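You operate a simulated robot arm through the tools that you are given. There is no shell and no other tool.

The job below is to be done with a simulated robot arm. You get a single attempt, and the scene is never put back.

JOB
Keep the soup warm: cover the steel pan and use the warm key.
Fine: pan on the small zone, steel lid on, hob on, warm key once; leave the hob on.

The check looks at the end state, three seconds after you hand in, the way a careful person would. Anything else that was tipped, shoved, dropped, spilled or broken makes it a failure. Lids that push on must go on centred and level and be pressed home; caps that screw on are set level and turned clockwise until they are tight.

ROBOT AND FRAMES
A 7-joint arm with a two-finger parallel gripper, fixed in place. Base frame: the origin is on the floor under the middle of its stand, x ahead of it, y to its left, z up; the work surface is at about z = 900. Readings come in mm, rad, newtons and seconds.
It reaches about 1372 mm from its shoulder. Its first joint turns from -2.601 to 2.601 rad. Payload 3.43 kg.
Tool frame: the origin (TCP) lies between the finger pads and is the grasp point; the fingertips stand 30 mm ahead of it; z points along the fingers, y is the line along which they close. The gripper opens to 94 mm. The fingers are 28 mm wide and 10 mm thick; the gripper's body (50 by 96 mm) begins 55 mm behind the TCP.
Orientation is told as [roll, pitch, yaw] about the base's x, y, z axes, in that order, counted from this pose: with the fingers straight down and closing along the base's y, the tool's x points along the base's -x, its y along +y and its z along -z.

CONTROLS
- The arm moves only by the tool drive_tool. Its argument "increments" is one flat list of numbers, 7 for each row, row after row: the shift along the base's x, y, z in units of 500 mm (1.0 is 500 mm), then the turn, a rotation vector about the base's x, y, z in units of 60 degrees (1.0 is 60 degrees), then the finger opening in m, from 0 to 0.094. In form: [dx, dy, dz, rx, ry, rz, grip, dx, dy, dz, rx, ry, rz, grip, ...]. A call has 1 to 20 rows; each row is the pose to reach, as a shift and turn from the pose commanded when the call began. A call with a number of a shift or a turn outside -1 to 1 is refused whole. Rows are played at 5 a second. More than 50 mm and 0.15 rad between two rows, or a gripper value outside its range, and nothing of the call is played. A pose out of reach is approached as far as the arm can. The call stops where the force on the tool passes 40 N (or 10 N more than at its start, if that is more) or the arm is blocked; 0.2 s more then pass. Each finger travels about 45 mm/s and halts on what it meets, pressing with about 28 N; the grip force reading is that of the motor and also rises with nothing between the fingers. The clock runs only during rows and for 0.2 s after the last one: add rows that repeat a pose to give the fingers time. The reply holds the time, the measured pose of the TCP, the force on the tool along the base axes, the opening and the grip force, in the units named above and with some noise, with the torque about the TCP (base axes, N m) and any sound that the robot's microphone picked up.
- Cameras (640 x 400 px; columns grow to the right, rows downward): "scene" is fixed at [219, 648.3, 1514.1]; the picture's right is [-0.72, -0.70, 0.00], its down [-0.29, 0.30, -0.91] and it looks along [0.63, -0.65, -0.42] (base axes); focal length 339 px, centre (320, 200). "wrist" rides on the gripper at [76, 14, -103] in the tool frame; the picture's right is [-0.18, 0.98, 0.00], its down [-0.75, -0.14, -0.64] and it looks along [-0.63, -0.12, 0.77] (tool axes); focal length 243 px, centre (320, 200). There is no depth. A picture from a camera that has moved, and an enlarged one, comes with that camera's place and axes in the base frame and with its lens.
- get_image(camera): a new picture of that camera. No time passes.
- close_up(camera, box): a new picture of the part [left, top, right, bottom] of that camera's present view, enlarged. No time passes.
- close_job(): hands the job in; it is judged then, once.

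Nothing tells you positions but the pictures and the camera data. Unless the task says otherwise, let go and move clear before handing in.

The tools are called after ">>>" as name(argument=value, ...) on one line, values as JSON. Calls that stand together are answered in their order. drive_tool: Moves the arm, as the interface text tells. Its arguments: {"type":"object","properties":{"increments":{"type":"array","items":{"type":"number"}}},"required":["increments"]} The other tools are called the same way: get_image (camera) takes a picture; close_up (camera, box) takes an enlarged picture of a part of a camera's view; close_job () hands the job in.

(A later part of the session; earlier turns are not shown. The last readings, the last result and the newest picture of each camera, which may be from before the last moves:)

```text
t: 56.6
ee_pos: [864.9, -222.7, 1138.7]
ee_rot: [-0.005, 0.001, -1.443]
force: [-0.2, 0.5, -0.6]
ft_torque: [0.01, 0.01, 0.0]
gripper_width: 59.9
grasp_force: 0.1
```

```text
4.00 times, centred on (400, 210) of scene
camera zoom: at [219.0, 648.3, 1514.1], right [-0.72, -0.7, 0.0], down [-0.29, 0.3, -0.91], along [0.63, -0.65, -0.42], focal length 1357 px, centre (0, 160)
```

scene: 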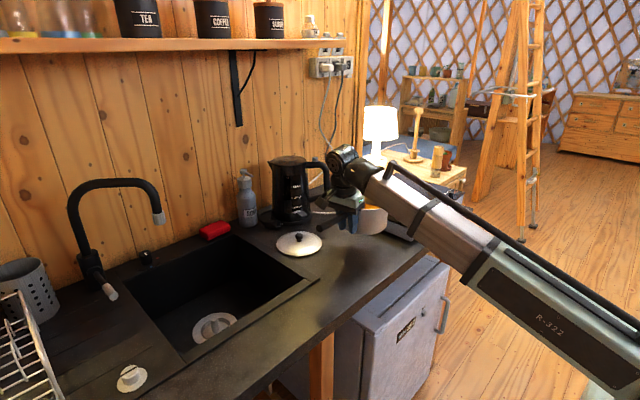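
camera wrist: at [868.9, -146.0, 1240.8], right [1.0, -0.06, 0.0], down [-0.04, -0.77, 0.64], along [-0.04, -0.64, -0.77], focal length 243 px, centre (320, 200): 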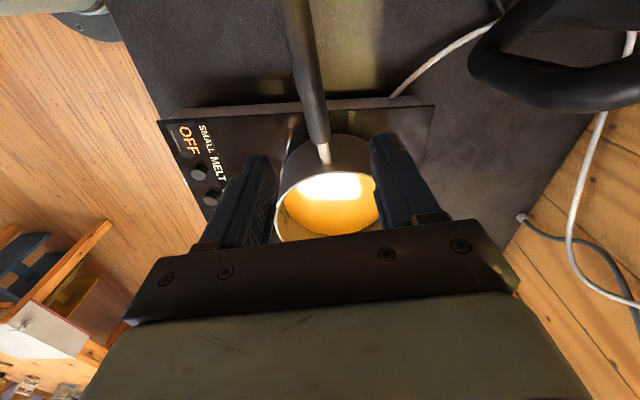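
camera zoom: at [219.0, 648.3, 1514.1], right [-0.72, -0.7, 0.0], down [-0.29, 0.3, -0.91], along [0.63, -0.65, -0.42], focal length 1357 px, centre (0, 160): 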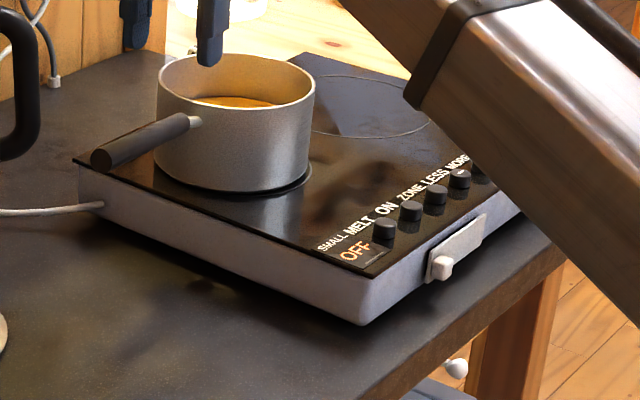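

>>> close_up(camera="scene", box=[350, 165, 414, 205])

>>> close_up(camera="scene", box=[350, 185, 414, 225])

```text
10.00 times, centred on (382, 185) of scene
camera zoom: at [219.0, 648.3, 1514.1], right [-0.72, -0.7, 0.0], down [-0.29, 0.3, -0.91], along [0.63, -0.65, -0.42], focal length 3393 px, centre (-300, 350)
```

zoom: 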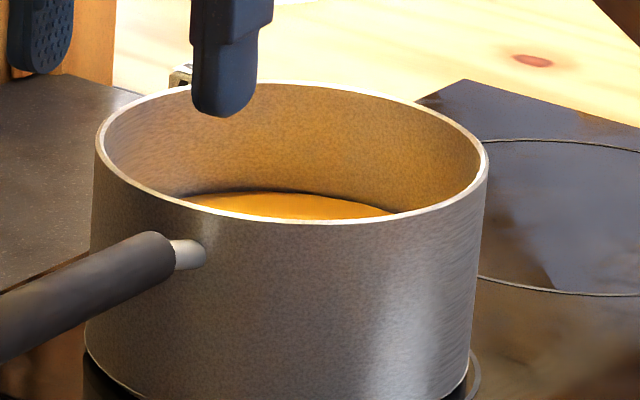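

```text
10.00 times, centred on (382, 205) of scene
camera zoom: at [219.0, 648.3, 1514.1], right [-0.72, -0.7, 0.0], down [-0.29, 0.3, -0.91], along [0.63, -0.65, -0.42], focal length 3393 px, centre (-300, 150)
```

zoom: 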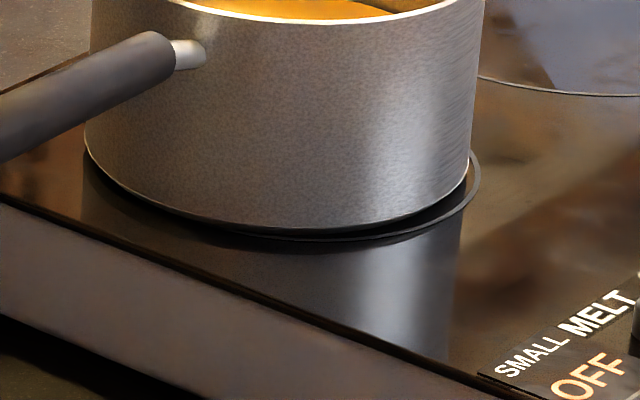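

The pan stands on the small zone but may be a centimetre off-centre toward the wall. I'll view it from the robot side with the wrist camera to measure properly.

>>> drive_tool(increments=[-0.01, -0.015, 0.01, 0, 0, 0.06, 0.06, -0.025, -0.04, 0.02, 0, 0, 0.16, 0.06, -0.04, -0.065, 0.02, 0, 0, 0.27, 0.06, -0.055, -0.09, 0.02, 0, 0, 0.38, 0.06, -0.07, -0.12, 0.02, 0, 0, 0.5, 0.06, -0.085, -0.15, 0.02, 0, 0, 0.62, 0.06, -0.1, -0.18, 0.02, 0, 0, 0.74, 0.06, -0.115, -0.21, 0.02, 0, 0, 0.86, 0.06, -0.125, -0.23, 0.02, 0, 0, 0.95, 0.06, -0.13, -0.24, 0.02, 0, 0, 1.0, 0.06])

>>> drive_tool(increments=[0, 0, 0, 0, 0, 0.06, 0.06, 0, 0, 0, 0, 0, 0.17, 0.06, 0, 0, 0, 0, 0, 0.28, 0.06, 0, 0, 0, 0, 0, 0.36, 0.06, 0, 0, 0, 0, 0, 0.378, 0.06, 0, 0, 0, 0, 0, 0.378, 0.06])

>>> get_image(camera="wrist")

```text
t: 58.8
ee_pos: [799.1, -342.3, 1145.7]
ee_rot: [-0.005, -0.001, -0.394]
force: [-0.2, 0.4, -0.2]
ft_torque: [0.0, -0.02, 0.02]
gripper_width: 59.9
grasp_force: 0.0
```

```text
t: 60.2
ee_pos: [798.5, -342.1, 1147.3]
ee_rot: [-0.006, -0.001, 0.002]
force: [0.7, 0.6, -0.5]
ft_torque: [0.03, 0.0, 0.01]
gripper_width: 59.9
grasp_force: 0.0
```

```text
taken
camera wrist: at [722.5, -328.5, 1250.5], right [0.18, 0.98, 0.0], down [0.75, -0.14, 0.64], along [0.63, -0.12, -0.77], focal length 243 px, centre (320, 200)
```

wrist: 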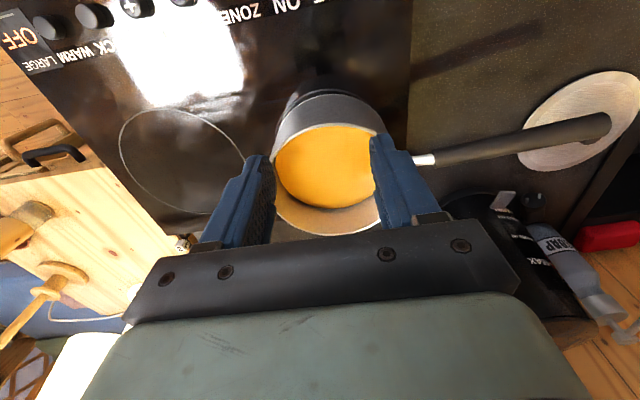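

>>> close_up(camera="wrist", box=[240, 60, 440, 185])

>>> close_up(camera="wrist", box=[0, 0, 360, 225])

```text
3.20 times, centred on (340, 122) of wrist
camera zoom: at [722.5, -328.5, 1250.5], right [0.18, 0.98, 0.0], down [0.75, -0.14, 0.64], along [0.63, -0.12, -0.77], focal length 776 px, centre (256, 448)
```

zoom: 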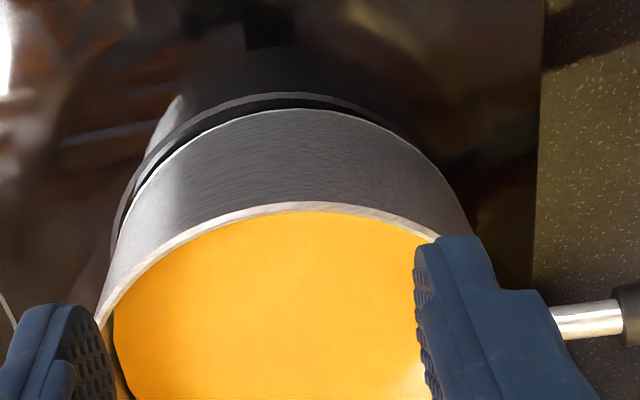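

```text
1.78 times, centred on (180, 112) of wrist
camera zoom: at [722.5, -328.5, 1250.5], right [0.18, 0.98, 0.0], down [0.75, -0.14, 0.64], along [0.63, -0.12, -0.77], focal length 431 px, centre (569, 356)
```

zoom: 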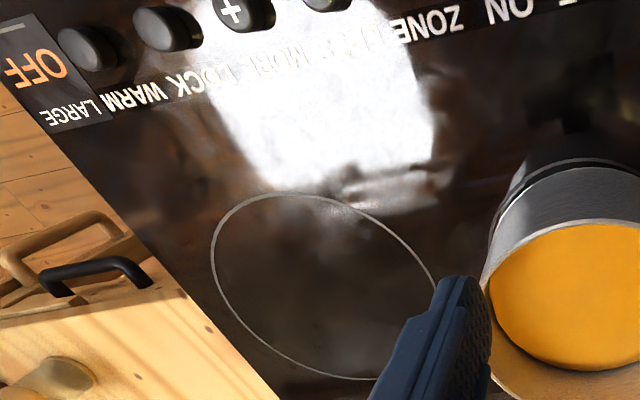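

The fit puts the ring centre at (875.6, -343.6) and the pan at about (874, -342.5), so it's well centred. Next I'll fetch the lid, moving over it to look.

>>> drive_tool(increments=[0.005, 0.015, 0, 0, 0, 0, 0.06, 0.018, 0.05, 0, 0, 0, 0, 0.06, 0.037, 0.1, 0, 0, 0, 0, 0.06, 0.056, 0.15, 0, 0, 0, 0, 0.06, 0.075, 0.2, 0, 0, 0, 0, 0.06, 0.095, 0.25, 0, 0, 0, 0, 0.06, 0.115, 0.3, 0, 0, 0, 0, 0.06, 0.135, 0.35, 0, 0, 0, 0, 0.06, 0.155, 0.4, 0, 0, 0, 0, 0.06, 0.175, 0.45, 0, 0, 0, 0, 0.06, 0.195, 0.5, 0, 0, 0, 0, 0.06, 0.215, 0.55, 0, 0, 0, 0, 0.06, 0.233, 0.6, -0.02, 0, 0, 0, 0.06, 0.25, 0.645, -0.05, 0, 0, 0, 0.06, 0.263, 0.68, -0.08, 0, 0, 0, 0.06, 0.272, 0.705, -0.1, 0, 0, 0, 0.06, 0.277, 0.718, -0.11, 0, 0, 0, 0.06])

>>> get_image(camera="wrist")

>>> close_up(camera="scene", box=[240, 190, 368, 270])

```text
t: 63.8
ee_pos: [938.4, 17.9, 1091.8]
ee_rot: [-0.006, 0.001, 0.0]
force: [-0.3, 0.1, -0.3]
ft_torque: [0.0, 0.0, 0.0]
gripper_width: 60.0
grasp_force: 0.1
```

```text
taken
camera wrist: at [862.4, 31.0, 1194.9], right [0.18, 0.98, 0.0], down [0.75, -0.14, 0.64], along [0.63, -0.12, -0.77], focal length 243 px, centre (320, 200)
```

wrist: 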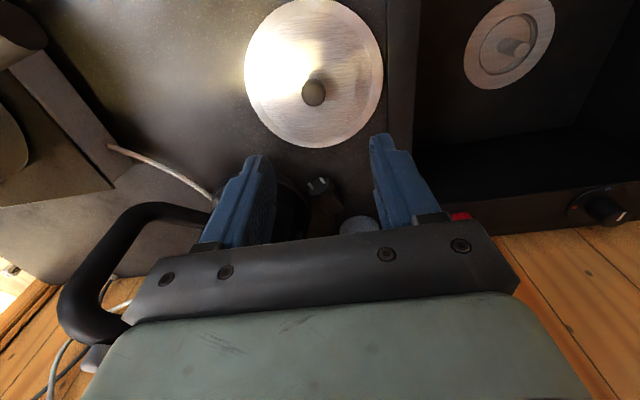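

```text
5.00 times, centred on (304, 230) of scene
camera zoom: at [219.0, 648.3, 1514.1], right [-0.72, -0.7, 0.0], down [-0.29, 0.3, -0.91], along [0.63, -0.65, -0.42], focal length 1696 px, centre (400, 50)
```

zoom: 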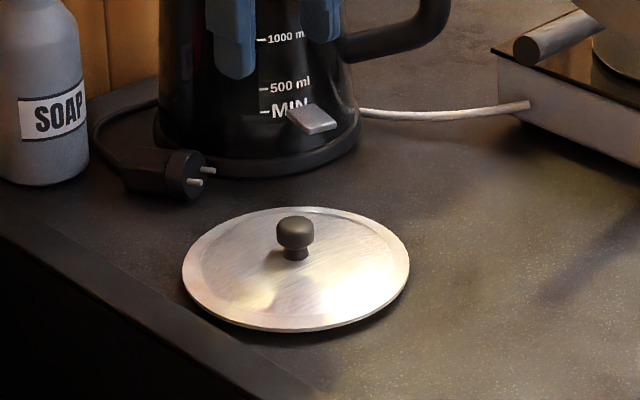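

>>> close_up(camera="wrist", box=[220, 0, 420, 160])

>>> close_up(camera="scene", box=[272, 225, 328, 260])

```text
2.50 times, centred on (320, 80) of wrist
camera zoom: at [862.4, 31.0, 1194.9], right [0.18, 0.98, 0.0], down [0.75, -0.14, 0.64], along [0.63, -0.12, -0.77], focal length 606 px, centre (320, 500)
```

zoom: 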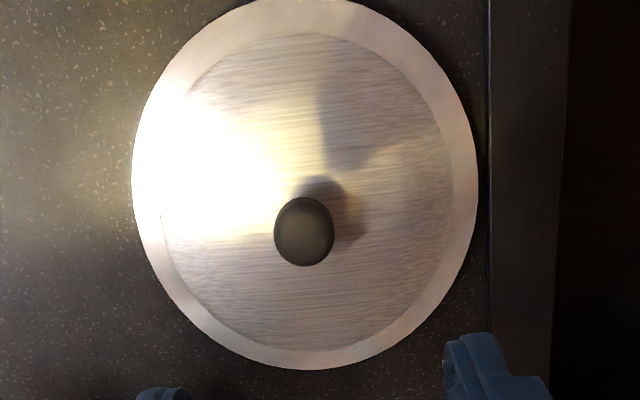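

```text
11.43 times, centred on (300, 242) of scene
camera zoom: at [219.0, 648.3, 1514.1], right [-0.72, -0.7, 0.0], down [-0.29, 0.3, -0.91], along [0.63, -0.65, -0.42], focal length 3877 px, centre (549, -286)
```

zoom: 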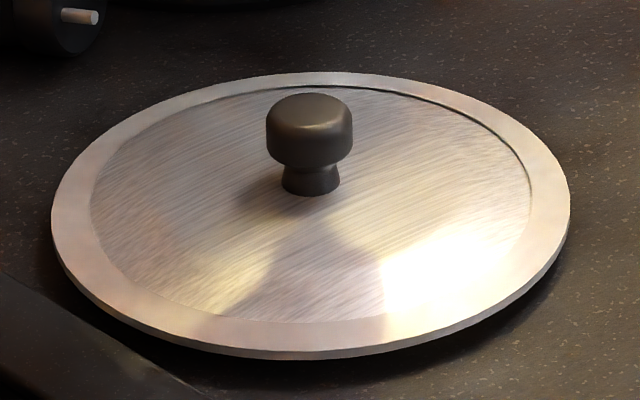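

The knob is at about (934.5, 10.5), cap ∅25 mm, with its top at z≈942. I'll centre over it and descend in two stages.

>>> drive_tool(increments=[-0.003, -0.005, -0.01, 0, 0, 0, 0.06, -0.008, -0.0148, -0.04, 0, 0, 0, 0.06, -0.008, -0.0148, -0.08, 0, 0, 0, 0.06, -0.008, -0.0148, -0.12, 0, 0, 0, 0.06, -0.008, -0.0148, -0.16, 0, 0, 0, 0.06, -0.008, -0.0148, -0.19, 0, 0, 0, 0.06, -0.008, -0.0148, -0.215, 0, 0, 0, 0.06, -0.008, -0.0148, -0.22, 0, 0, 0, 0.06])

>>> get_image(camera="wrist")

>>> close_up(camera="scene", box=[256, 200, 352, 260])

```text
t: 65.6
ee_pos: [933.2, 10.2, 981.9]
ee_rot: [-0.005, 0.001, 0.0]
force: [0.1, 0.0, -0.8]
ft_torque: [0.03, 0.01, 0.0]
gripper_width: 59.8
grasp_force: 0.1
```

```text
taken
camera wrist: at [857.6, 23.9, 1085.2], right [0.18, 0.98, 0.0], down [0.75, -0.14, 0.64], along [0.63, -0.12, -0.77], focal length 243 px, centre (320, 200)
```

wrist: 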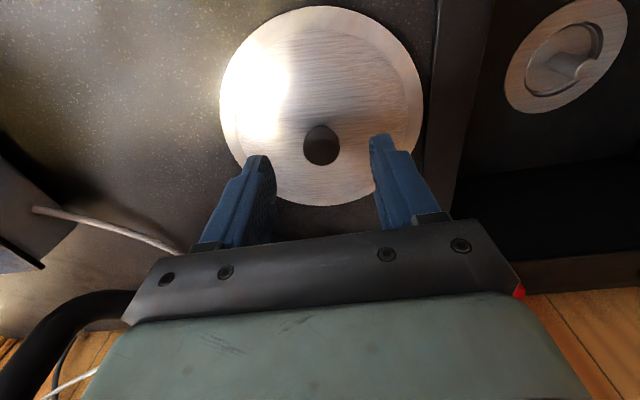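

```text
6.67 times, centred on (304, 230) of scene
camera zoom: at [219.0, 648.3, 1514.1], right [-0.72, -0.7, 0.0], down [-0.29, 0.3, -0.91], along [0.63, -0.65, -0.42], focal length 2262 px, centre (427, 0)
```

zoom: 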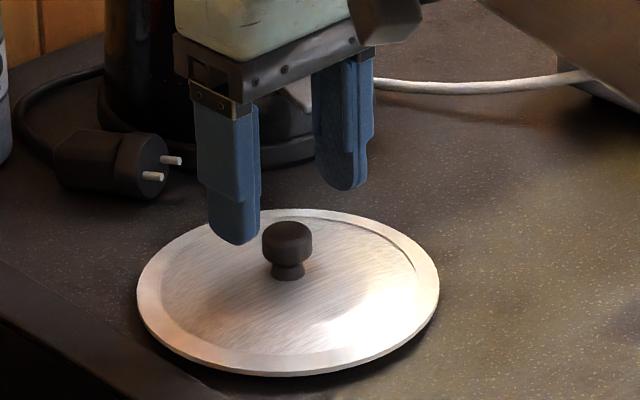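

The knob lies exactly under the TCP. I'll lower to knob height and close.

>>> drive_tool(increments=[0, 0, -0.02, 0, 0, 0, 0.06, 0, 0, -0.045, 0, 0, 0, 0.06, 0, 0, -0.06, 0, 0, 0, 0.06, 0, 0, -0.066, 0, 0, 0, 0.06, 0, 0, -0.066, 0, 0, 0, 0.06])

>>> close_up(camera="scene", box=[256, 200, 352, 260])

```text
t: 66.8
ee_pos: [934.0, 10.3, 950.1]
ee_rot: [-0.004, -0.002, 0.0]
force: [-0.5, 1.0, 1.4]
ft_torque: [0.0, 0.0, 0.01]
gripper_width: 59.5
grasp_force: 0.1
```

```text
6.67 times, centred on (304, 230) of scene
camera zoom: at [219.0, 648.3, 1514.1], right [-0.72, -0.7, 0.0], down [-0.29, 0.3, -0.91], along [0.63, -0.65, -0.42], focal length 2262 px, centre (427, 0)
```

zoom: 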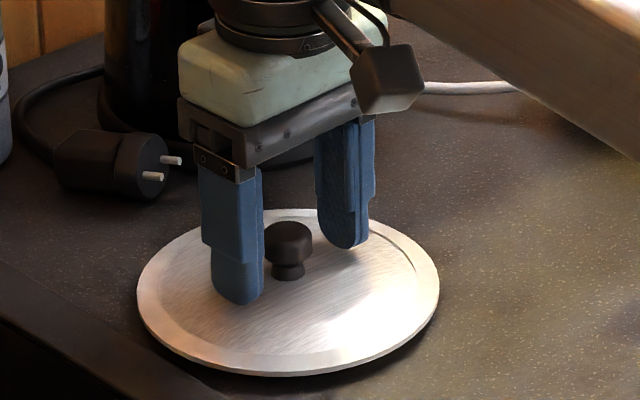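

>>> drive_tool(increments=[0, 0, 0, 0, 0, 0, 0.04, 0, 0, 0, 0, 0, 0, 0.02, 0, 0, 0, 0, 0, 0, 0.0, 0, 0, 0, 0, 0, 0, 0.0, 0, 0, 0, 0, 0, 0, 0.0, 0, 0, 0, 0, 0, 0, 0.0])

>>> drive_tool(increments=[0, 0, 0.005, 0, 0, 0, 0.0, 0, 0, 0.015, 0, 0, 0, 0.0, 0, 0, 0.03, 0, 0, 0, 0.0, 0, 0, 0.04, 0, 0, 0, 0.0, 0, 0, 0.04, 0, 0, 0, 0.0])

>>> close_up(camera="scene", box=[256, 200, 352, 260])

>>> get_image(camera="wrist")

```text
t: 68.2
ee_pos: [933.1, 10.2, 949.0]
ee_rot: [-0.005, 0.002, -0.002]
force: [-0.2, -0.3, 0.6]
ft_torque: [0.08, 0.02, 0.01]
gripper_width: 24.0
grasp_force: 27.7
```

```text
t: 69.4
ee_pos: [933.9, 9.0, 969.2]
ee_rot: [-0.006, 0.0, -0.001]
force: [0.4, 0.1, -1.3]
ft_torque: [-0.02, -0.02, -0.02]
gripper_width: 23.7
grasp_force: 28.1
```

```text
6.67 times, centred on (304, 230) of scene
camera zoom: at [219.0, 648.3, 1514.1], right [-0.72, -0.7, 0.0], down [-0.29, 0.3, -0.91], along [0.63, -0.65, -0.42], focal length 2262 px, centre (427, 0)
```

zoom: 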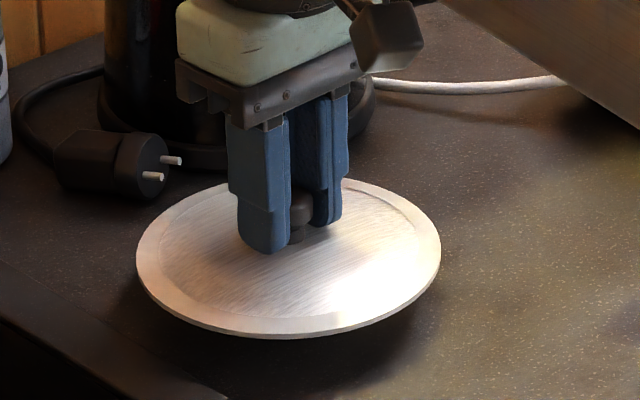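

```text
taken
camera wrist: at [857.5, 23.4, 1072.0], right [0.18, 0.98, 0.0], down [0.75, -0.14, 0.64], along [0.63, -0.12, -0.77], focal length 243 px, centre (320, 200)
```

wrist: 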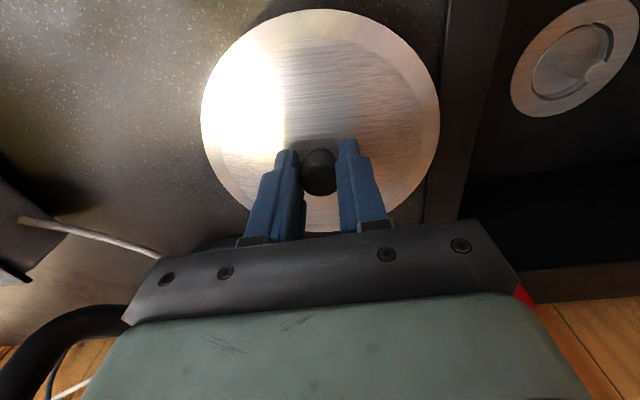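

The lid is lifted level by its knob. I'll raise it and move beside the pan so the wrist camera can see the pan's rim past the lid and I can fix its centre.

>>> drive_tool(increments=[0, 0, 0.02, 0, 0, 0, 0, 0, 0, 0.06, 0, 0, 0, 0, 0, 0, 0.11, 0, 0, 0, 0, -0.005, -0.01, 0.16, 0, 0, 0, 0, -0.015, -0.025, 0.21, 0, 0, 0, 0, -0.03, -0.045, 0.26, 0, 0, 0, 0, -0.047, -0.07, 0.31, 0, 0, 0, 0, -0.066, -0.1, 0.355, 0, 0, 0, 0, -0.086, -0.13, 0.395, 0, 0, 0, 0, -0.106, -0.16, 0.425, 0, 0, 0, 0, -0.126, -0.19, 0.44, 0, 0, 0, 0, -0.146, -0.225, 0.44, 0, 0, 0, 0, -0.164, -0.255, 0.44, 0, 0, 0, 0, -0.178, -0.28, 0.44, 0, 0, 0, 0, -0.186, -0.295, 0.44, 0, 0, 0, 0, -0.188, -0.3, 0.44, 0, 0, 0, 0, -0.188, -0.3, 0.44, 0, 0, 0, 0])

>>> get_image(camera="wrist")

>>> close_up(camera="wrist", box=[60, 90, 260, 215])

>>> get_image(camera="scene")

```text
t: 71.7
ee_pos: [878.7, -72.5, 1182.4]
ee_rot: [-0.004, -0.011, -0.007]
force: [3.4, -2.3, -7.2]
ft_torque: [0.16, -0.12, 0.11]
gripper_width: 23.9
grasp_force: 27.5
stopped in row 11: the force on the tool passed its limit at 55 N (the readings are from after the stop); the commanded pose is now the measured one
```

```text
taken
camera wrist: at [802.2, -57.5, 1285.8], right [0.19, 0.98, 0.0], down [0.75, -0.14, 0.65], along [0.64, -0.13, -0.76], focal length 243 px, centre (320, 200)
```

wrist: 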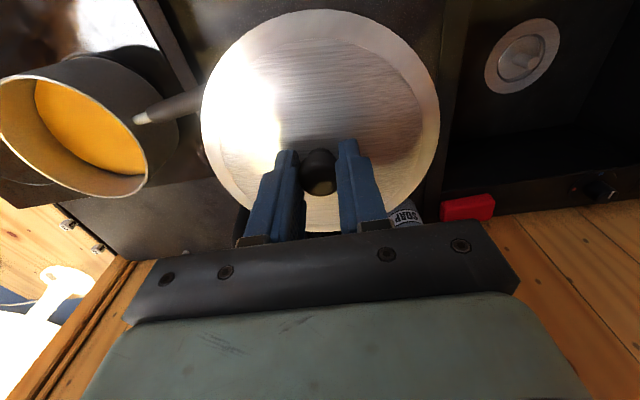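

```text
3.20 times, centred on (160, 152) of wrist
camera zoom: at [802.2, -57.5, 1285.8], right [0.19, 0.98, 0.0], down [0.75, -0.14, 0.65], along [0.64, -0.13, -0.76], focal length 776 px, centre (832, 352)
```

zoom: 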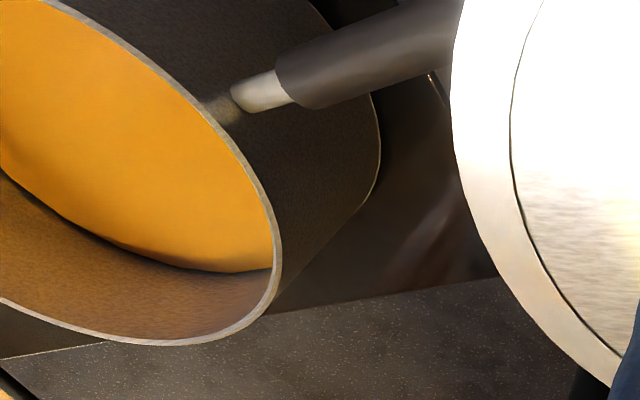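

```text
taken
```

scene: 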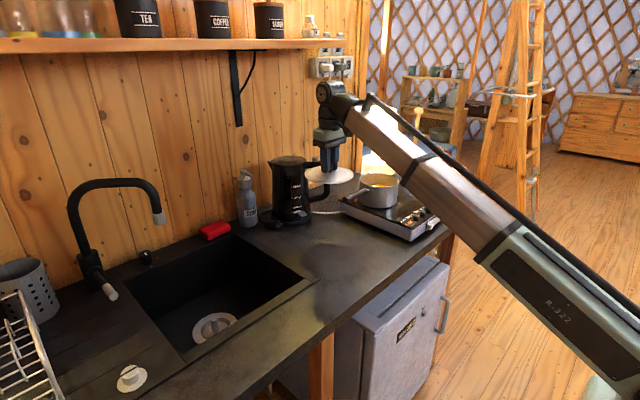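

The arm hit its self-contact limit at that height. I'll come down to z≈1140 and continue, then measure the pan rim.

>>> drive_tool(increments=[0.005, 0, -0.02, 0, 0, 0, 0, 0.008, 0, -0.05, 0.004, 0.0105, 0.0067, 0, 0.008, -0.01, -0.075, 0.004, 0.0105, 0.0067, 0, 0.004, -0.03, -0.085, 0.004, 0.0105, 0.0067, 0, 0, -0.05, -0.085, 0.004, 0.0105, 0.0067, 0, -0.005, -0.065, -0.085, 0.004, 0.0105, 0.0067, 0, -0.01, -0.07, -0.085, 0.004, 0.0105, 0.0067, 0, -0.01, -0.07, -0.085, 0.004, 0.0105, 0.0067, 0])

>>> get_image(camera="wrist")

>>> close_up(camera="wrist", box=[0, 60, 240, 210])

```text
t: 73.5
ee_pos: [873.7, -108.3, 1141.4]
ee_rot: [0.0, 0.002, -0.001]
force: [-0.6, 0.9, -0.4]
ft_torque: [0.0, -0.02, 0.01]
gripper_width: 23.9
grasp_force: 27.8
```

```text
taken
camera wrist: at [797.7, -94.1, 1244.2], right [0.18, 0.98, 0.0], down [0.76, -0.14, 0.64], along [0.63, -0.12, -0.77], focal length 243 px, centre (320, 200)
```

wrist: 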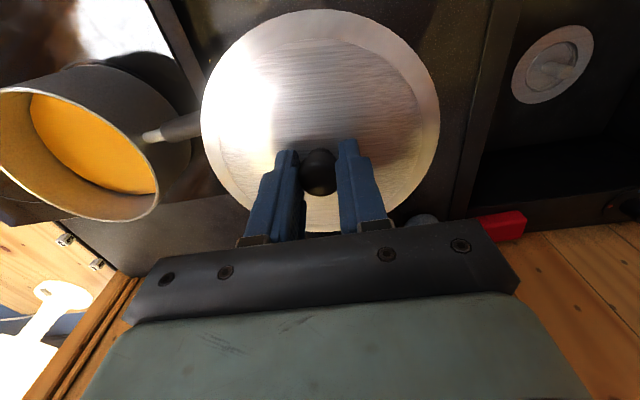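

```text
2.67 times, centred on (120, 135) of wrist
camera zoom: at [797.7, -94.1, 1244.2], right [0.18, 0.98, 0.0], down [0.76, -0.14, 0.64], along [0.63, -0.12, -0.77], focal length 647 px, centre (853, 373)
```

zoom: 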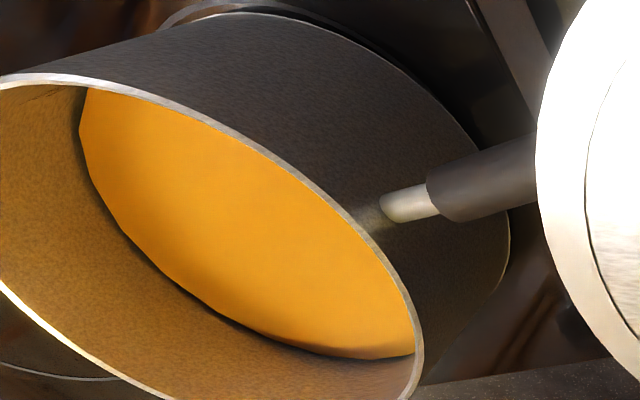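

The rim fit gives the pan centre as (877, -343), consistent across views. I'll check the lid's centring in the gripper before placing it.

>>> close_up(camera="wrist", box=[190, 0, 450, 162])

>>> close_up(camera="wrist", box=[190, 100, 450, 262])

>>> close_up(camera="scene", box=[300, 120, 428, 200])

```text
2.46 times, centred on (320, 81) of wrist
camera zoom: at [797.7, -94.1, 1244.2], right [0.18, 0.98, 0.0], down [0.76, -0.14, 0.64], along [0.63, -0.12, -0.77], focal length 597 px, centre (320, 493)
```

zoom: 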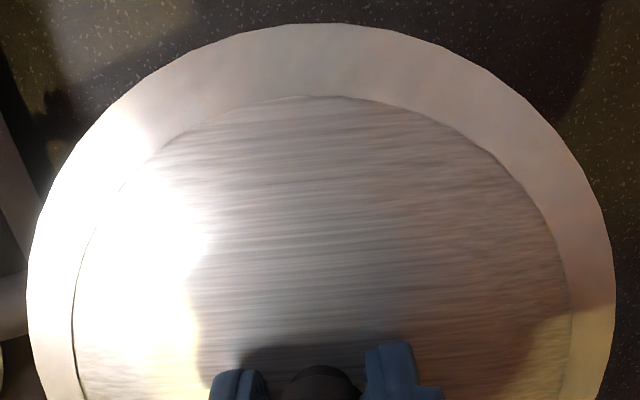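

```text
2.46 times, centred on (320, 181) of wrist
camera zoom: at [797.7, -94.1, 1244.2], right [0.18, 0.98, 0.0], down [0.76, -0.14, 0.64], along [0.63, -0.12, -0.77], focal length 597 px, centre (320, 247)
```

zoom: 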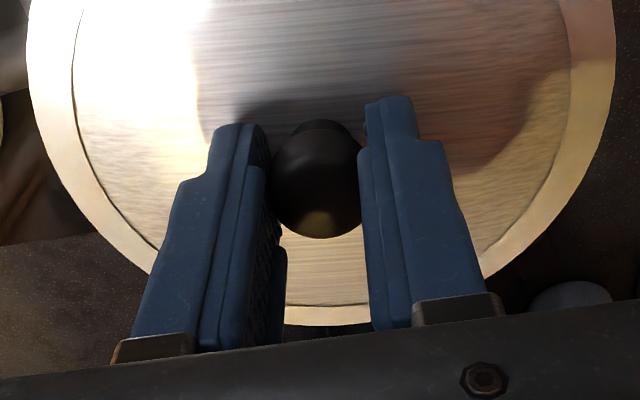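

```text
5.00 times, centred on (364, 160) of scene
camera zoom: at [219.0, 648.3, 1514.1], right [-0.72, -0.7, 0.0], down [-0.29, 0.3, -0.91], along [0.63, -0.65, -0.42], focal length 1696 px, centre (100, 400)
```

zoom: 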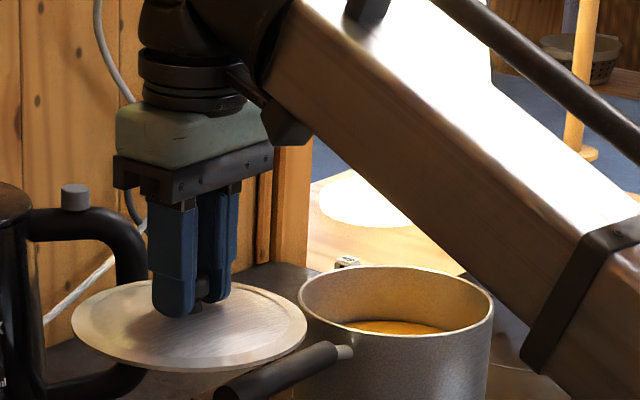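

The lid is centred in the grip (about +1 mm in x). I'll carry it over the pan at this height.

>>> drive_tool(increments=[0, -0.01, 0, 0, 0, 0, 0, 0, -0.035, 0, 0, 0, 0, 0, 0, -0.07, 0, 0, 0, 0, 0, 0, -0.11, 0, 0, 0, 0, 0, 0, -0.15, 0, 0, 0, 0, 0, 0, -0.19, 0, 0, 0, 0, 0, 0, -0.23, 0, 0, 0, 0, 0, 0, -0.27, 0, 0, 0, 0, 0, 0, -0.31, 0, 0, 0, 0, 0, 0.001, -0.35, 0, 0, 0, 0, 0, 0.002, -0.39, 0, 0, 0, 0, 0, 0.003, -0.425, 0, 0, 0, 0, 0, 0.004, -0.452, 0, 0, 0, 0, 0, 0.0042, -0.466, 0, 0, 0, 0, 0, 0.0042, -0.4692, 0, 0, 0, 0, 0, 0.0042, -0.4692, 0, 0, 0, 0, 0])

>>> get_image(camera="wrist")

>>> close_up(camera="scene", box=[320, 140, 448, 220])

```text
t: 76.9
ee_pos: [876.5, -343.5, 1140.8]
ee_rot: [0.0, 0.002, 0.0]
force: [-0.5, -0.1, -0.7]
ft_torque: [0.0, -0.03, -0.01]
gripper_width: 23.7
grasp_force: 27.7
```

```text
taken
camera wrist: at [800.1, -329.1, 1243.8], right [0.18, 0.98, 0.0], down [0.76, -0.14, 0.64], along [0.63, -0.12, -0.77], focal length 243 px, centre (320, 200)
```

wrist: 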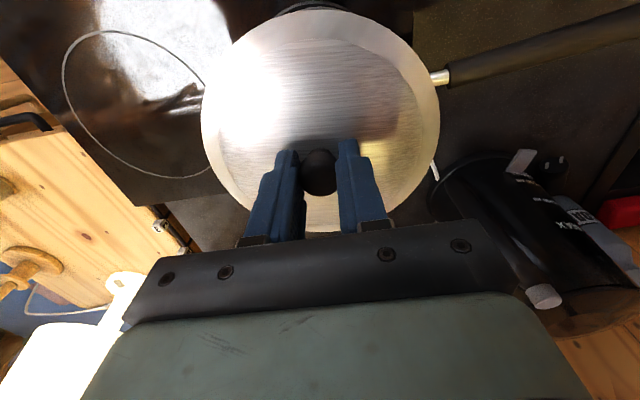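

```text
5.00 times, centred on (384, 180) of scene
camera zoom: at [219.0, 648.3, 1514.1], right [-0.72, -0.7, 0.0], down [-0.29, 0.3, -0.91], along [0.63, -0.65, -0.42], focal length 1696 px, centre (0, 300)
```

zoom: 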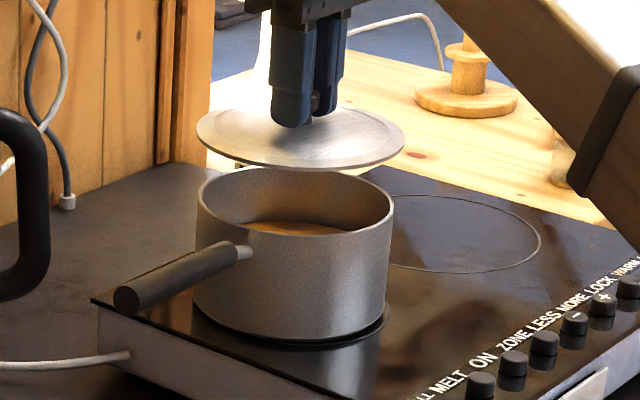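

Lateral alignment looks right. I'll descend to just above the rim and check again.

>>> drive_tool(increments=[0, 0, -0.01, 0, 0, 0, 0, 0, 0, -0.03, 0, 0, 0, 0, 0, 0, -0.05, 0, 0, 0, 0, 0, 0, -0.066, 0, 0, 0, 0, 0, 0, -0.072, 0, 0, 0, 0, 0, 0, -0.072, 0, 0, 0, 0])

>>> close_up(camera="scene", box=[344, 150, 424, 200])

>>> close_up(camera="wrist", box=[180, 0, 460, 175])

```text
t: 78.3
ee_pos: [877.7, -341.8, 1105.6]
ee_rot: [-0.001, 0.001, 0.001]
force: [-0.3, 0.1, -1.1]
ft_torque: [-0.02, 0.01, -0.02]
gripper_width: 23.7
grasp_force: 27.6
```

```text
8.00 times, centred on (384, 175) of scene
camera zoom: at [219.0, 648.3, 1514.1], right [-0.72, -0.7, 0.0], down [-0.29, 0.3, -0.91], along [0.63, -0.65, -0.42], focal length 2714 px, centre (-192, 400)
```

zoom: 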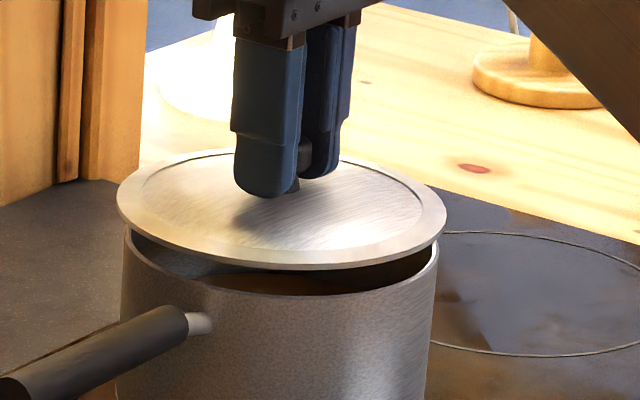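

```text
2.29 times, centred on (320, 88) of wrist
camera zoom: at [800.6, -328.3, 1208.8], right [0.18, 0.98, 0.0], down [0.76, -0.14, 0.64], along [0.63, -0.12, -0.77], focal length 555 px, centre (320, 457)
```

zoom: 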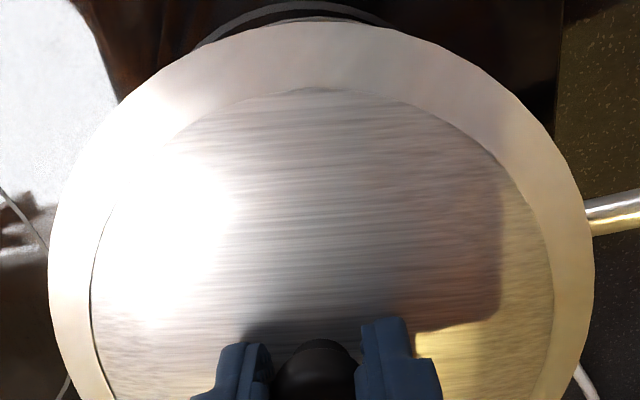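

>>> drive_tool(increments=[-0.001, -0.001, -0.004, 0, 0, 0, 0, -0.001, -0.001, -0.008, 0, 0, 0, 0, -0.001, -0.001, -0.011, 0, 0, 0, 0, -0.001, -0.001, -0.011, 0, 0, 0, 0])

>>> close_up(camera="scene", box=[344, 155, 424, 205])

```text
t: 79.3
ee_pos: [875.1, -343.3, 1101.5]
ee_rot: [0.002, 0.001, -0.001]
force: [-0.3, 0.2, -0.9]
ft_torque: [-0.02, 0.0, 0.02]
gripper_width: 23.9
grasp_force: 27.9
```

```text
8.00 times, centred on (384, 180) of scene
camera zoom: at [219.0, 648.3, 1514.1], right [-0.72, -0.7, 0.0], down [-0.29, 0.3, -0.91], along [0.63, -0.65, -0.42], focal length 2714 px, centre (-192, 360)
```

zoom: 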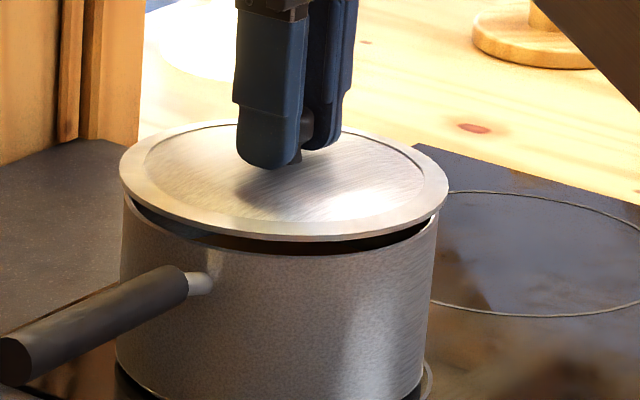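

>>> drive_tool(increments=[0, 0, -0.004, 0, 0, 0, 0, 0, 0, -0.008, 0, 0, 0, 0, 0, 0, -0.008, 0, 0, 0, 0])

>>> close_up(camera="scene", box=[344, 155, 424, 205])

```text
t: 80.1
ee_pos: [875.3, -342.8, 1095.3]
ee_rot: [0.0, 0.003, 0.0]
force: [0.0, -0.7, -1.5]
ft_torque: [-0.03, -0.01, -0.02]
gripper_width: 24.0
grasp_force: 28.4
```

```text
8.00 times, centred on (384, 180) of scene
camera zoom: at [219.0, 648.3, 1514.1], right [-0.72, -0.7, 0.0], down [-0.29, 0.3, -0.91], along [0.63, -0.65, -0.42], focal length 2714 px, centre (-192, 360)
```

zoom: 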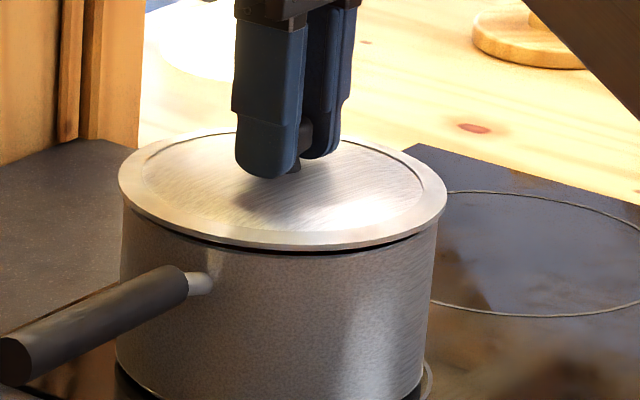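

The lid is entering with no resistance. I'll keep lowering gently until it seats.

>>> drive_tool(increments=[0, 0, -0.003, 0, 0, 0, 0, 0, 0, -0.006, 0, 0, 0, 0, 0, 0, -0.008, 0, 0, 0, 0, 0, 0, -0.008, 0, 0, 0, 0])

>>> close_up(camera="scene", box=[344, 155, 424, 205])

```text
t: 81.1
ee_pos: [874.3, -341.4, 1092.5]
ee_rot: [0.001, 0.001, -0.001]
force: [-0.5, -0.2, -1.0]
ft_torque: [0.0, -0.02, 0.0]
gripper_width: 23.7
grasp_force: 27.7
```

```text
8.00 times, centred on (384, 180) of scene
camera zoom: at [219.0, 648.3, 1514.1], right [-0.72, -0.7, 0.0], down [-0.29, 0.3, -0.91], along [0.63, -0.65, -0.42], focal length 2714 px, centre (-192, 360)
```

zoom: 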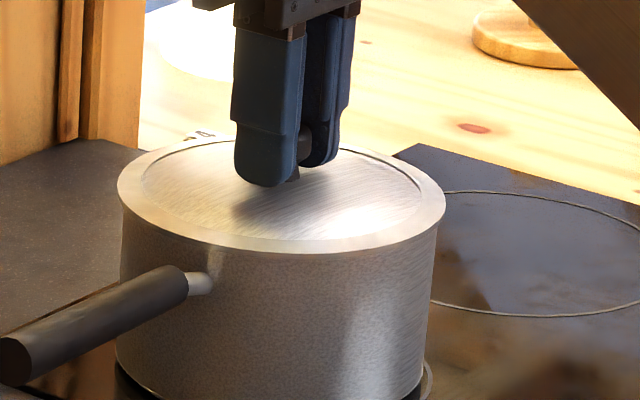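

>>> drive_tool(increments=[0, 0, -0.002, 0, 0, 0, 0, 0, 0, -0.004, 0, 0, 0, 0, 0, 0, -0.006, 0, 0, 0, 0, 0, 0, -0.006, 0, 0, 0, 0])

>>> close_up(camera="scene", box=[344, 155, 424, 205])

```text
t: 82.1
ee_pos: [875.3, -342.4, 1090.1]
ee_rot: [-0.003, 0.0, -0.001]
force: [2.6, 0.7, 24.2]
ft_torque: [0.02, -0.12, 0.08]
gripper_width: 23.8
grasp_force: 28.4
```

```text
8.00 times, centred on (384, 180) of scene
camera zoom: at [219.0, 648.3, 1514.1], right [-0.72, -0.7, 0.0], down [-0.29, 0.3, -0.91], along [0.63, -0.65, -0.42], focal length 2714 px, centre (-192, 360)
```

zoom: 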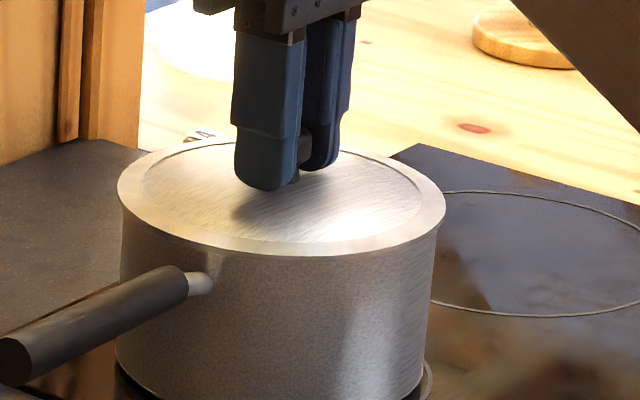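

The lid seated with 24 N downward and almost no torque, so it's home and level. I'll ease off, open, and lift away.

>>> drive_tool(increments=[0, 0, 0.003, 0, 0, 0, 0, 0, 0, 0.004, 0, 0, 0, 0.01, 0, 0, 0.004, 0, 0, 0, 0.03, 0, 0, 0.004, 0, 0, 0, 0.05, 0, 0, 0.004, 0, 0, 0, 0.06, 0, 0, 0.004, 0, 0, 0, 0.06, 0, 0, 0.02, 0, 0, 0, 0.06, 0, 0, 0.05, 0, 0, 0, 0.06, 0, 0, 0.08, 0, 0, 0, 0.06, 0, 0, 0.1, 0, 0, 0, 0.06])

>>> get_image(camera="wrist")

>>> close_up(camera="scene", box=[344, 155, 424, 205])

```text
t: 84.3
ee_pos: [875.2, -340.8, 1138.7]
ee_rot: [-0.001, 0.001, 0.0]
force: [0.0, -0.4, 0.6]
ft_torque: [0.01, -0.01, -0.01]
gripper_width: 59.9
grasp_force: 0.0
```

```text
taken
camera wrist: at [800.2, -328.4, 1241.9], right [0.18, 0.98, 0.0], down [0.76, -0.14, 0.64], along [0.63, -0.12, -0.77], focal length 243 px, centre (320, 200)
```

wrist: 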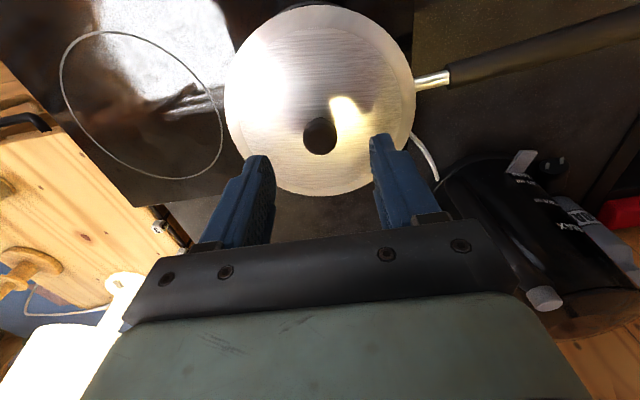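

```text
8.00 times, centred on (384, 180) of scene
camera zoom: at [219.0, 648.3, 1514.1], right [-0.72, -0.7, 0.0], down [-0.29, 0.3, -0.91], along [0.63, -0.65, -0.42], focal length 2714 px, centre (-192, 360)
```

zoom: 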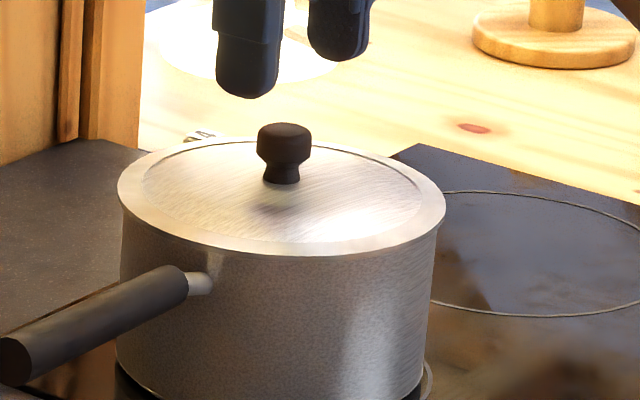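

The lid sits flush and centred. Next are the keys, which lie along x≈700 at about 44 mm pitch. I'll move the tool back and down over the front of the hob for a close look at them.

>>> drive_tool(increments=[-0.02, 0, 0, 0, 0, 0, 0.06, -0.06, -0.005, 0, 0, 0, 0, 0.06, -0.1, -0.015, -0.005, 0, 0, 0, 0.04, -0.14, -0.03, -0.01, 0, 0, 0, 0.02, -0.17, -0.045, -0.02, 0, 0, 0, 0.0, -0.19, -0.06, -0.04, 0, 0, 0, 0.0, -0.21, -0.075, -0.07, 0, 0, 0, 0.0, -0.23, -0.09, -0.1, 0, 0, 0, 0.0, -0.25, -0.105, -0.125, 0, 0, 0, 0.0, -0.265, -0.115, -0.145, 0, 0, 0, 0.0, -0.27, -0.118, -0.155, 0, 0, 0, 0.0, -0.27, -0.118, -0.155, 0, 0, 0, 0.0])

>>> get_image(camera="wrist")

>>> get_image(camera="scene")

```text
t: 86.9
ee_pos: [740.0, -400.6, 1062.1]
ee_rot: [0.001, 0.001, -0.002]
force: [0.7, 0.6, 0.8]
ft_torque: [-0.04, -0.02, 0.01]
gripper_width: 0.0
grasp_force: 27.7
```

```text
taken
camera wrist: at [663.9, -387.3, 1165.0], right [0.18, 0.98, 0.0], down [0.76, -0.14, 0.64], along [0.63, -0.12, -0.77], focal length 243 px, centre (320, 200)
```

wrist: 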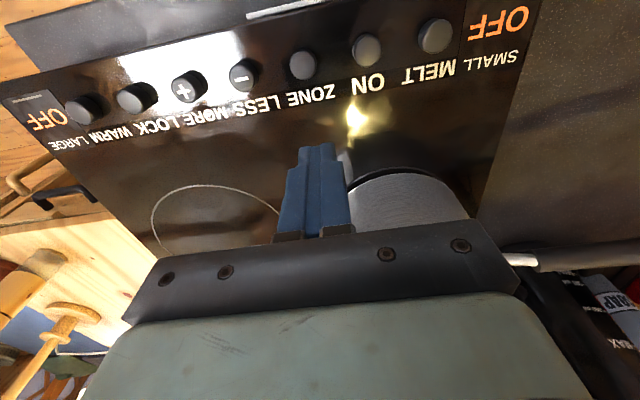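

```text
taken
```

scene: 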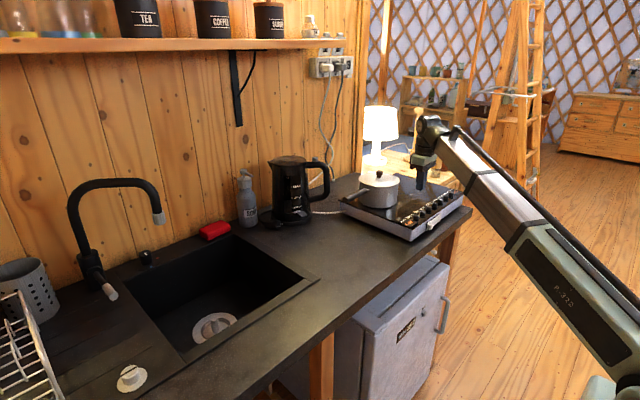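

Excellent view of all seven keys and both displays. I'll enlarge the view to confirm the labels and compute exact key positions.

>>> close_up(camera="wrist", box=[260, 0, 540, 130])

>>> close_up(camera="wrist", box=[0, 30, 260, 192])

>>> close_up(camera="scene", box=[390, 170, 480, 242])

```text
2.29 times, centred on (400, 65) of wrist
camera zoom: at [663.9, -387.3, 1165.0], right [0.18, 0.98, 0.0], down [0.76, -0.14, 0.64], along [0.63, -0.12, -0.77], focal length 555 px, centre (137, 509)
```

zoom: 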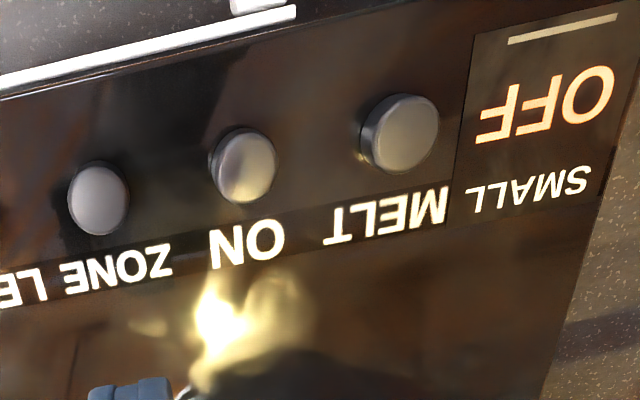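

```text
2.46 times, centred on (130, 111) of wrist
camera zoom: at [663.9, -387.3, 1165.0], right [0.18, 0.98, 0.0], down [0.76, -0.14, 0.64], along [0.63, -0.12, -0.77], focal length 597 px, centre (788, 419)
```

zoom: 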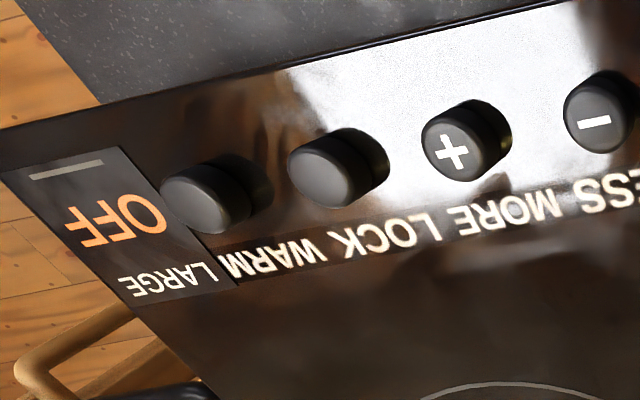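

```text
5.56 times, centred on (435, 206) of scene
camera zoom: at [219.0, 648.3, 1514.1], right [-0.72, -0.7, 0.0], down [-0.29, 0.3, -0.91], along [0.63, -0.65, -0.42], focal length 1885 px, centre (-319, 167)
```

zoom: 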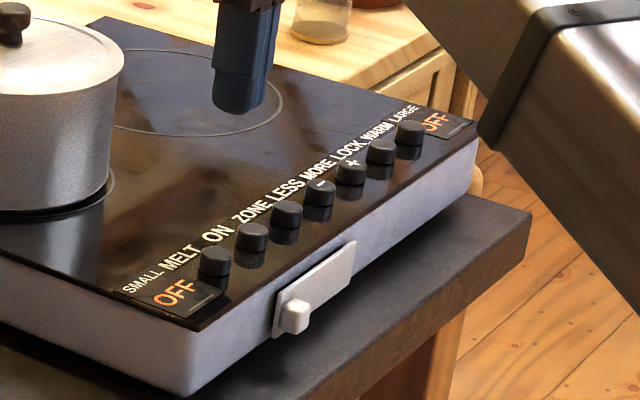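

Labels confirmed. From the right they are MELT, ON, ZONE, LESS, MORE, LOCK, WARM, and both zones show OFF. ON is at about (697, -360), so I'll hover closed fingertips over it and check alignment.

>>> drive_tool(increments=[-0.01, 0.01, -0.005, 0, 0, 0, 0.0, -0.03, 0.03, -0.015, 0, 0, 0, 0.0, -0.055, 0.053, -0.03, 0, 0, 0, 0.0, -0.075, 0.072, -0.045, 0, 0, 0, 0.0, -0.085, 0.0812, -0.054, 0, 0, 0, 0.0, -0.085, 0.0812, -0.054, 0, 0, 0, 0.0])

>>> get_image(camera="wrist")

>>> close_up(camera="scene", box=[390, 160, 486, 220])

```text
t: 88.3
ee_pos: [697.8, -361.1, 1035.3]
ee_rot: [0.001, 0.0, 0.0]
force: [-0.6, 0.3, -0.6]
ft_torque: [-0.03, 0.0, -0.01]
gripper_width: 0.0
grasp_force: 28.5
```

```text
taken
camera wrist: at [621.8, -347.3, 1137.1], right [0.18, 0.98, 0.0], down [0.76, -0.14, 0.64], along [0.63, -0.12, -0.77], focal length 243 px, centre (320, 200)
```

wrist: 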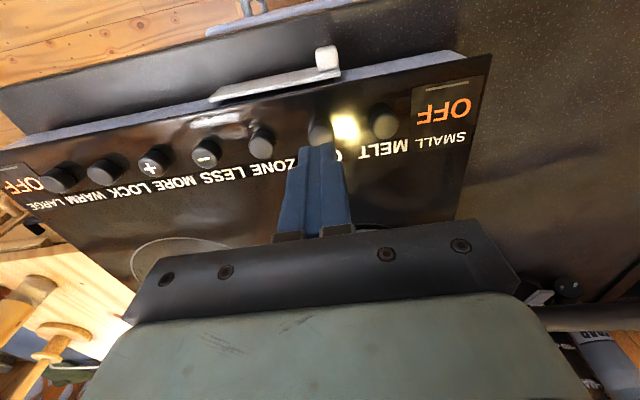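

```text
6.67 times, centred on (438, 190) of scene
camera zoom: at [219.0, 648.3, 1514.1], right [-0.72, -0.7, 0.0], down [-0.29, 0.3, -0.91], along [0.63, -0.65, -0.42], focal length 2262 px, centre (-467, 267)
```

zoom: 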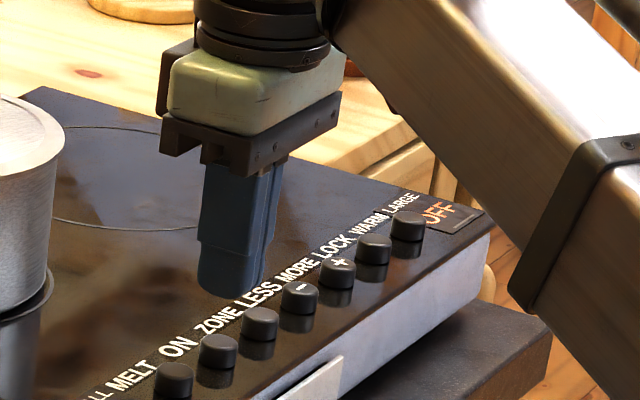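

The fingertips are over ON within a few millimetres, which is fine for the 28×20 mm footprint. I'll lower toward it in small steps and watch force and sound.

>>> drive_tool(increments=[0, 0.003, -0.01, 0, 0, 0, 0.0, 0, 0.003, -0.025, 0, 0, 0, 0.0, 0, 0.003, -0.04, 0, 0, 0, 0.0, 0, 0.003, -0.045, 0, 0, 0, 0.0, 0, 0.003, -0.045, 0, 0, 0, 0.0])

>>> close_up(camera="scene", box=[390, 180, 470, 230])

>>> close_up(camera="wrist", box=[220, 60, 480, 222])

```text
t: 89.5
ee_pos: [697.9, -358.3, 1011.6]
ee_rot: [0.0, 0.003, 0.001]
force: [-0.2, 0.1, -0.1]
ft_torque: [0.03, -0.02, 0.02]
gripper_width: 0.0
grasp_force: 27.7
```

```text
8.00 times, centred on (430, 205) of scene
camera zoom: at [219.0, 648.3, 1514.1], right [-0.72, -0.7, 0.0], down [-0.29, 0.3, -0.91], along [0.63, -0.65, -0.42], focal length 2714 px, centre (-560, 160)
```

zoom: 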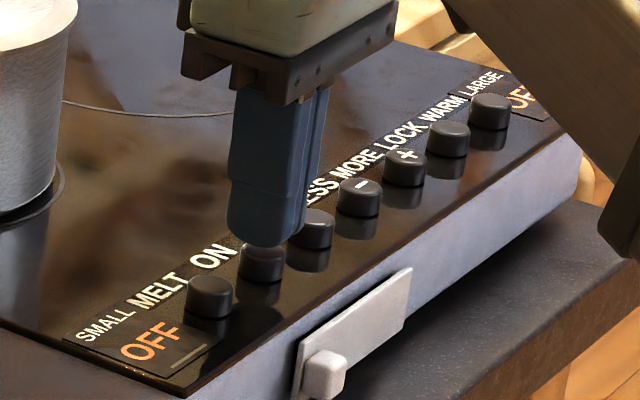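

```text
2.46 times, centred on (350, 141) of wrist
camera zoom: at [622.3, -345.3, 1114.2], right [0.18, 0.98, 0.0], down [0.76, -0.14, 0.64], along [0.63, -0.12, -0.77], focal length 597 px, centre (246, 345)
```

zoom: 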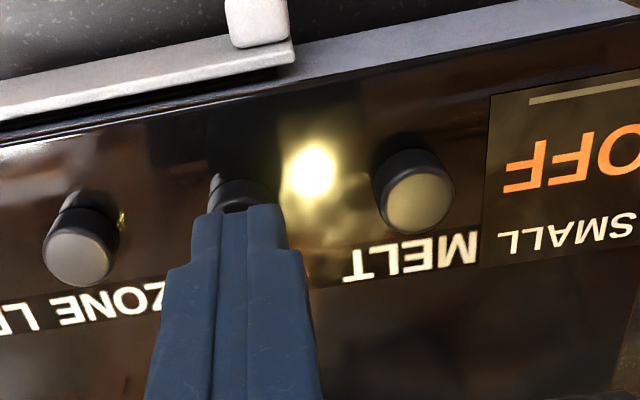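

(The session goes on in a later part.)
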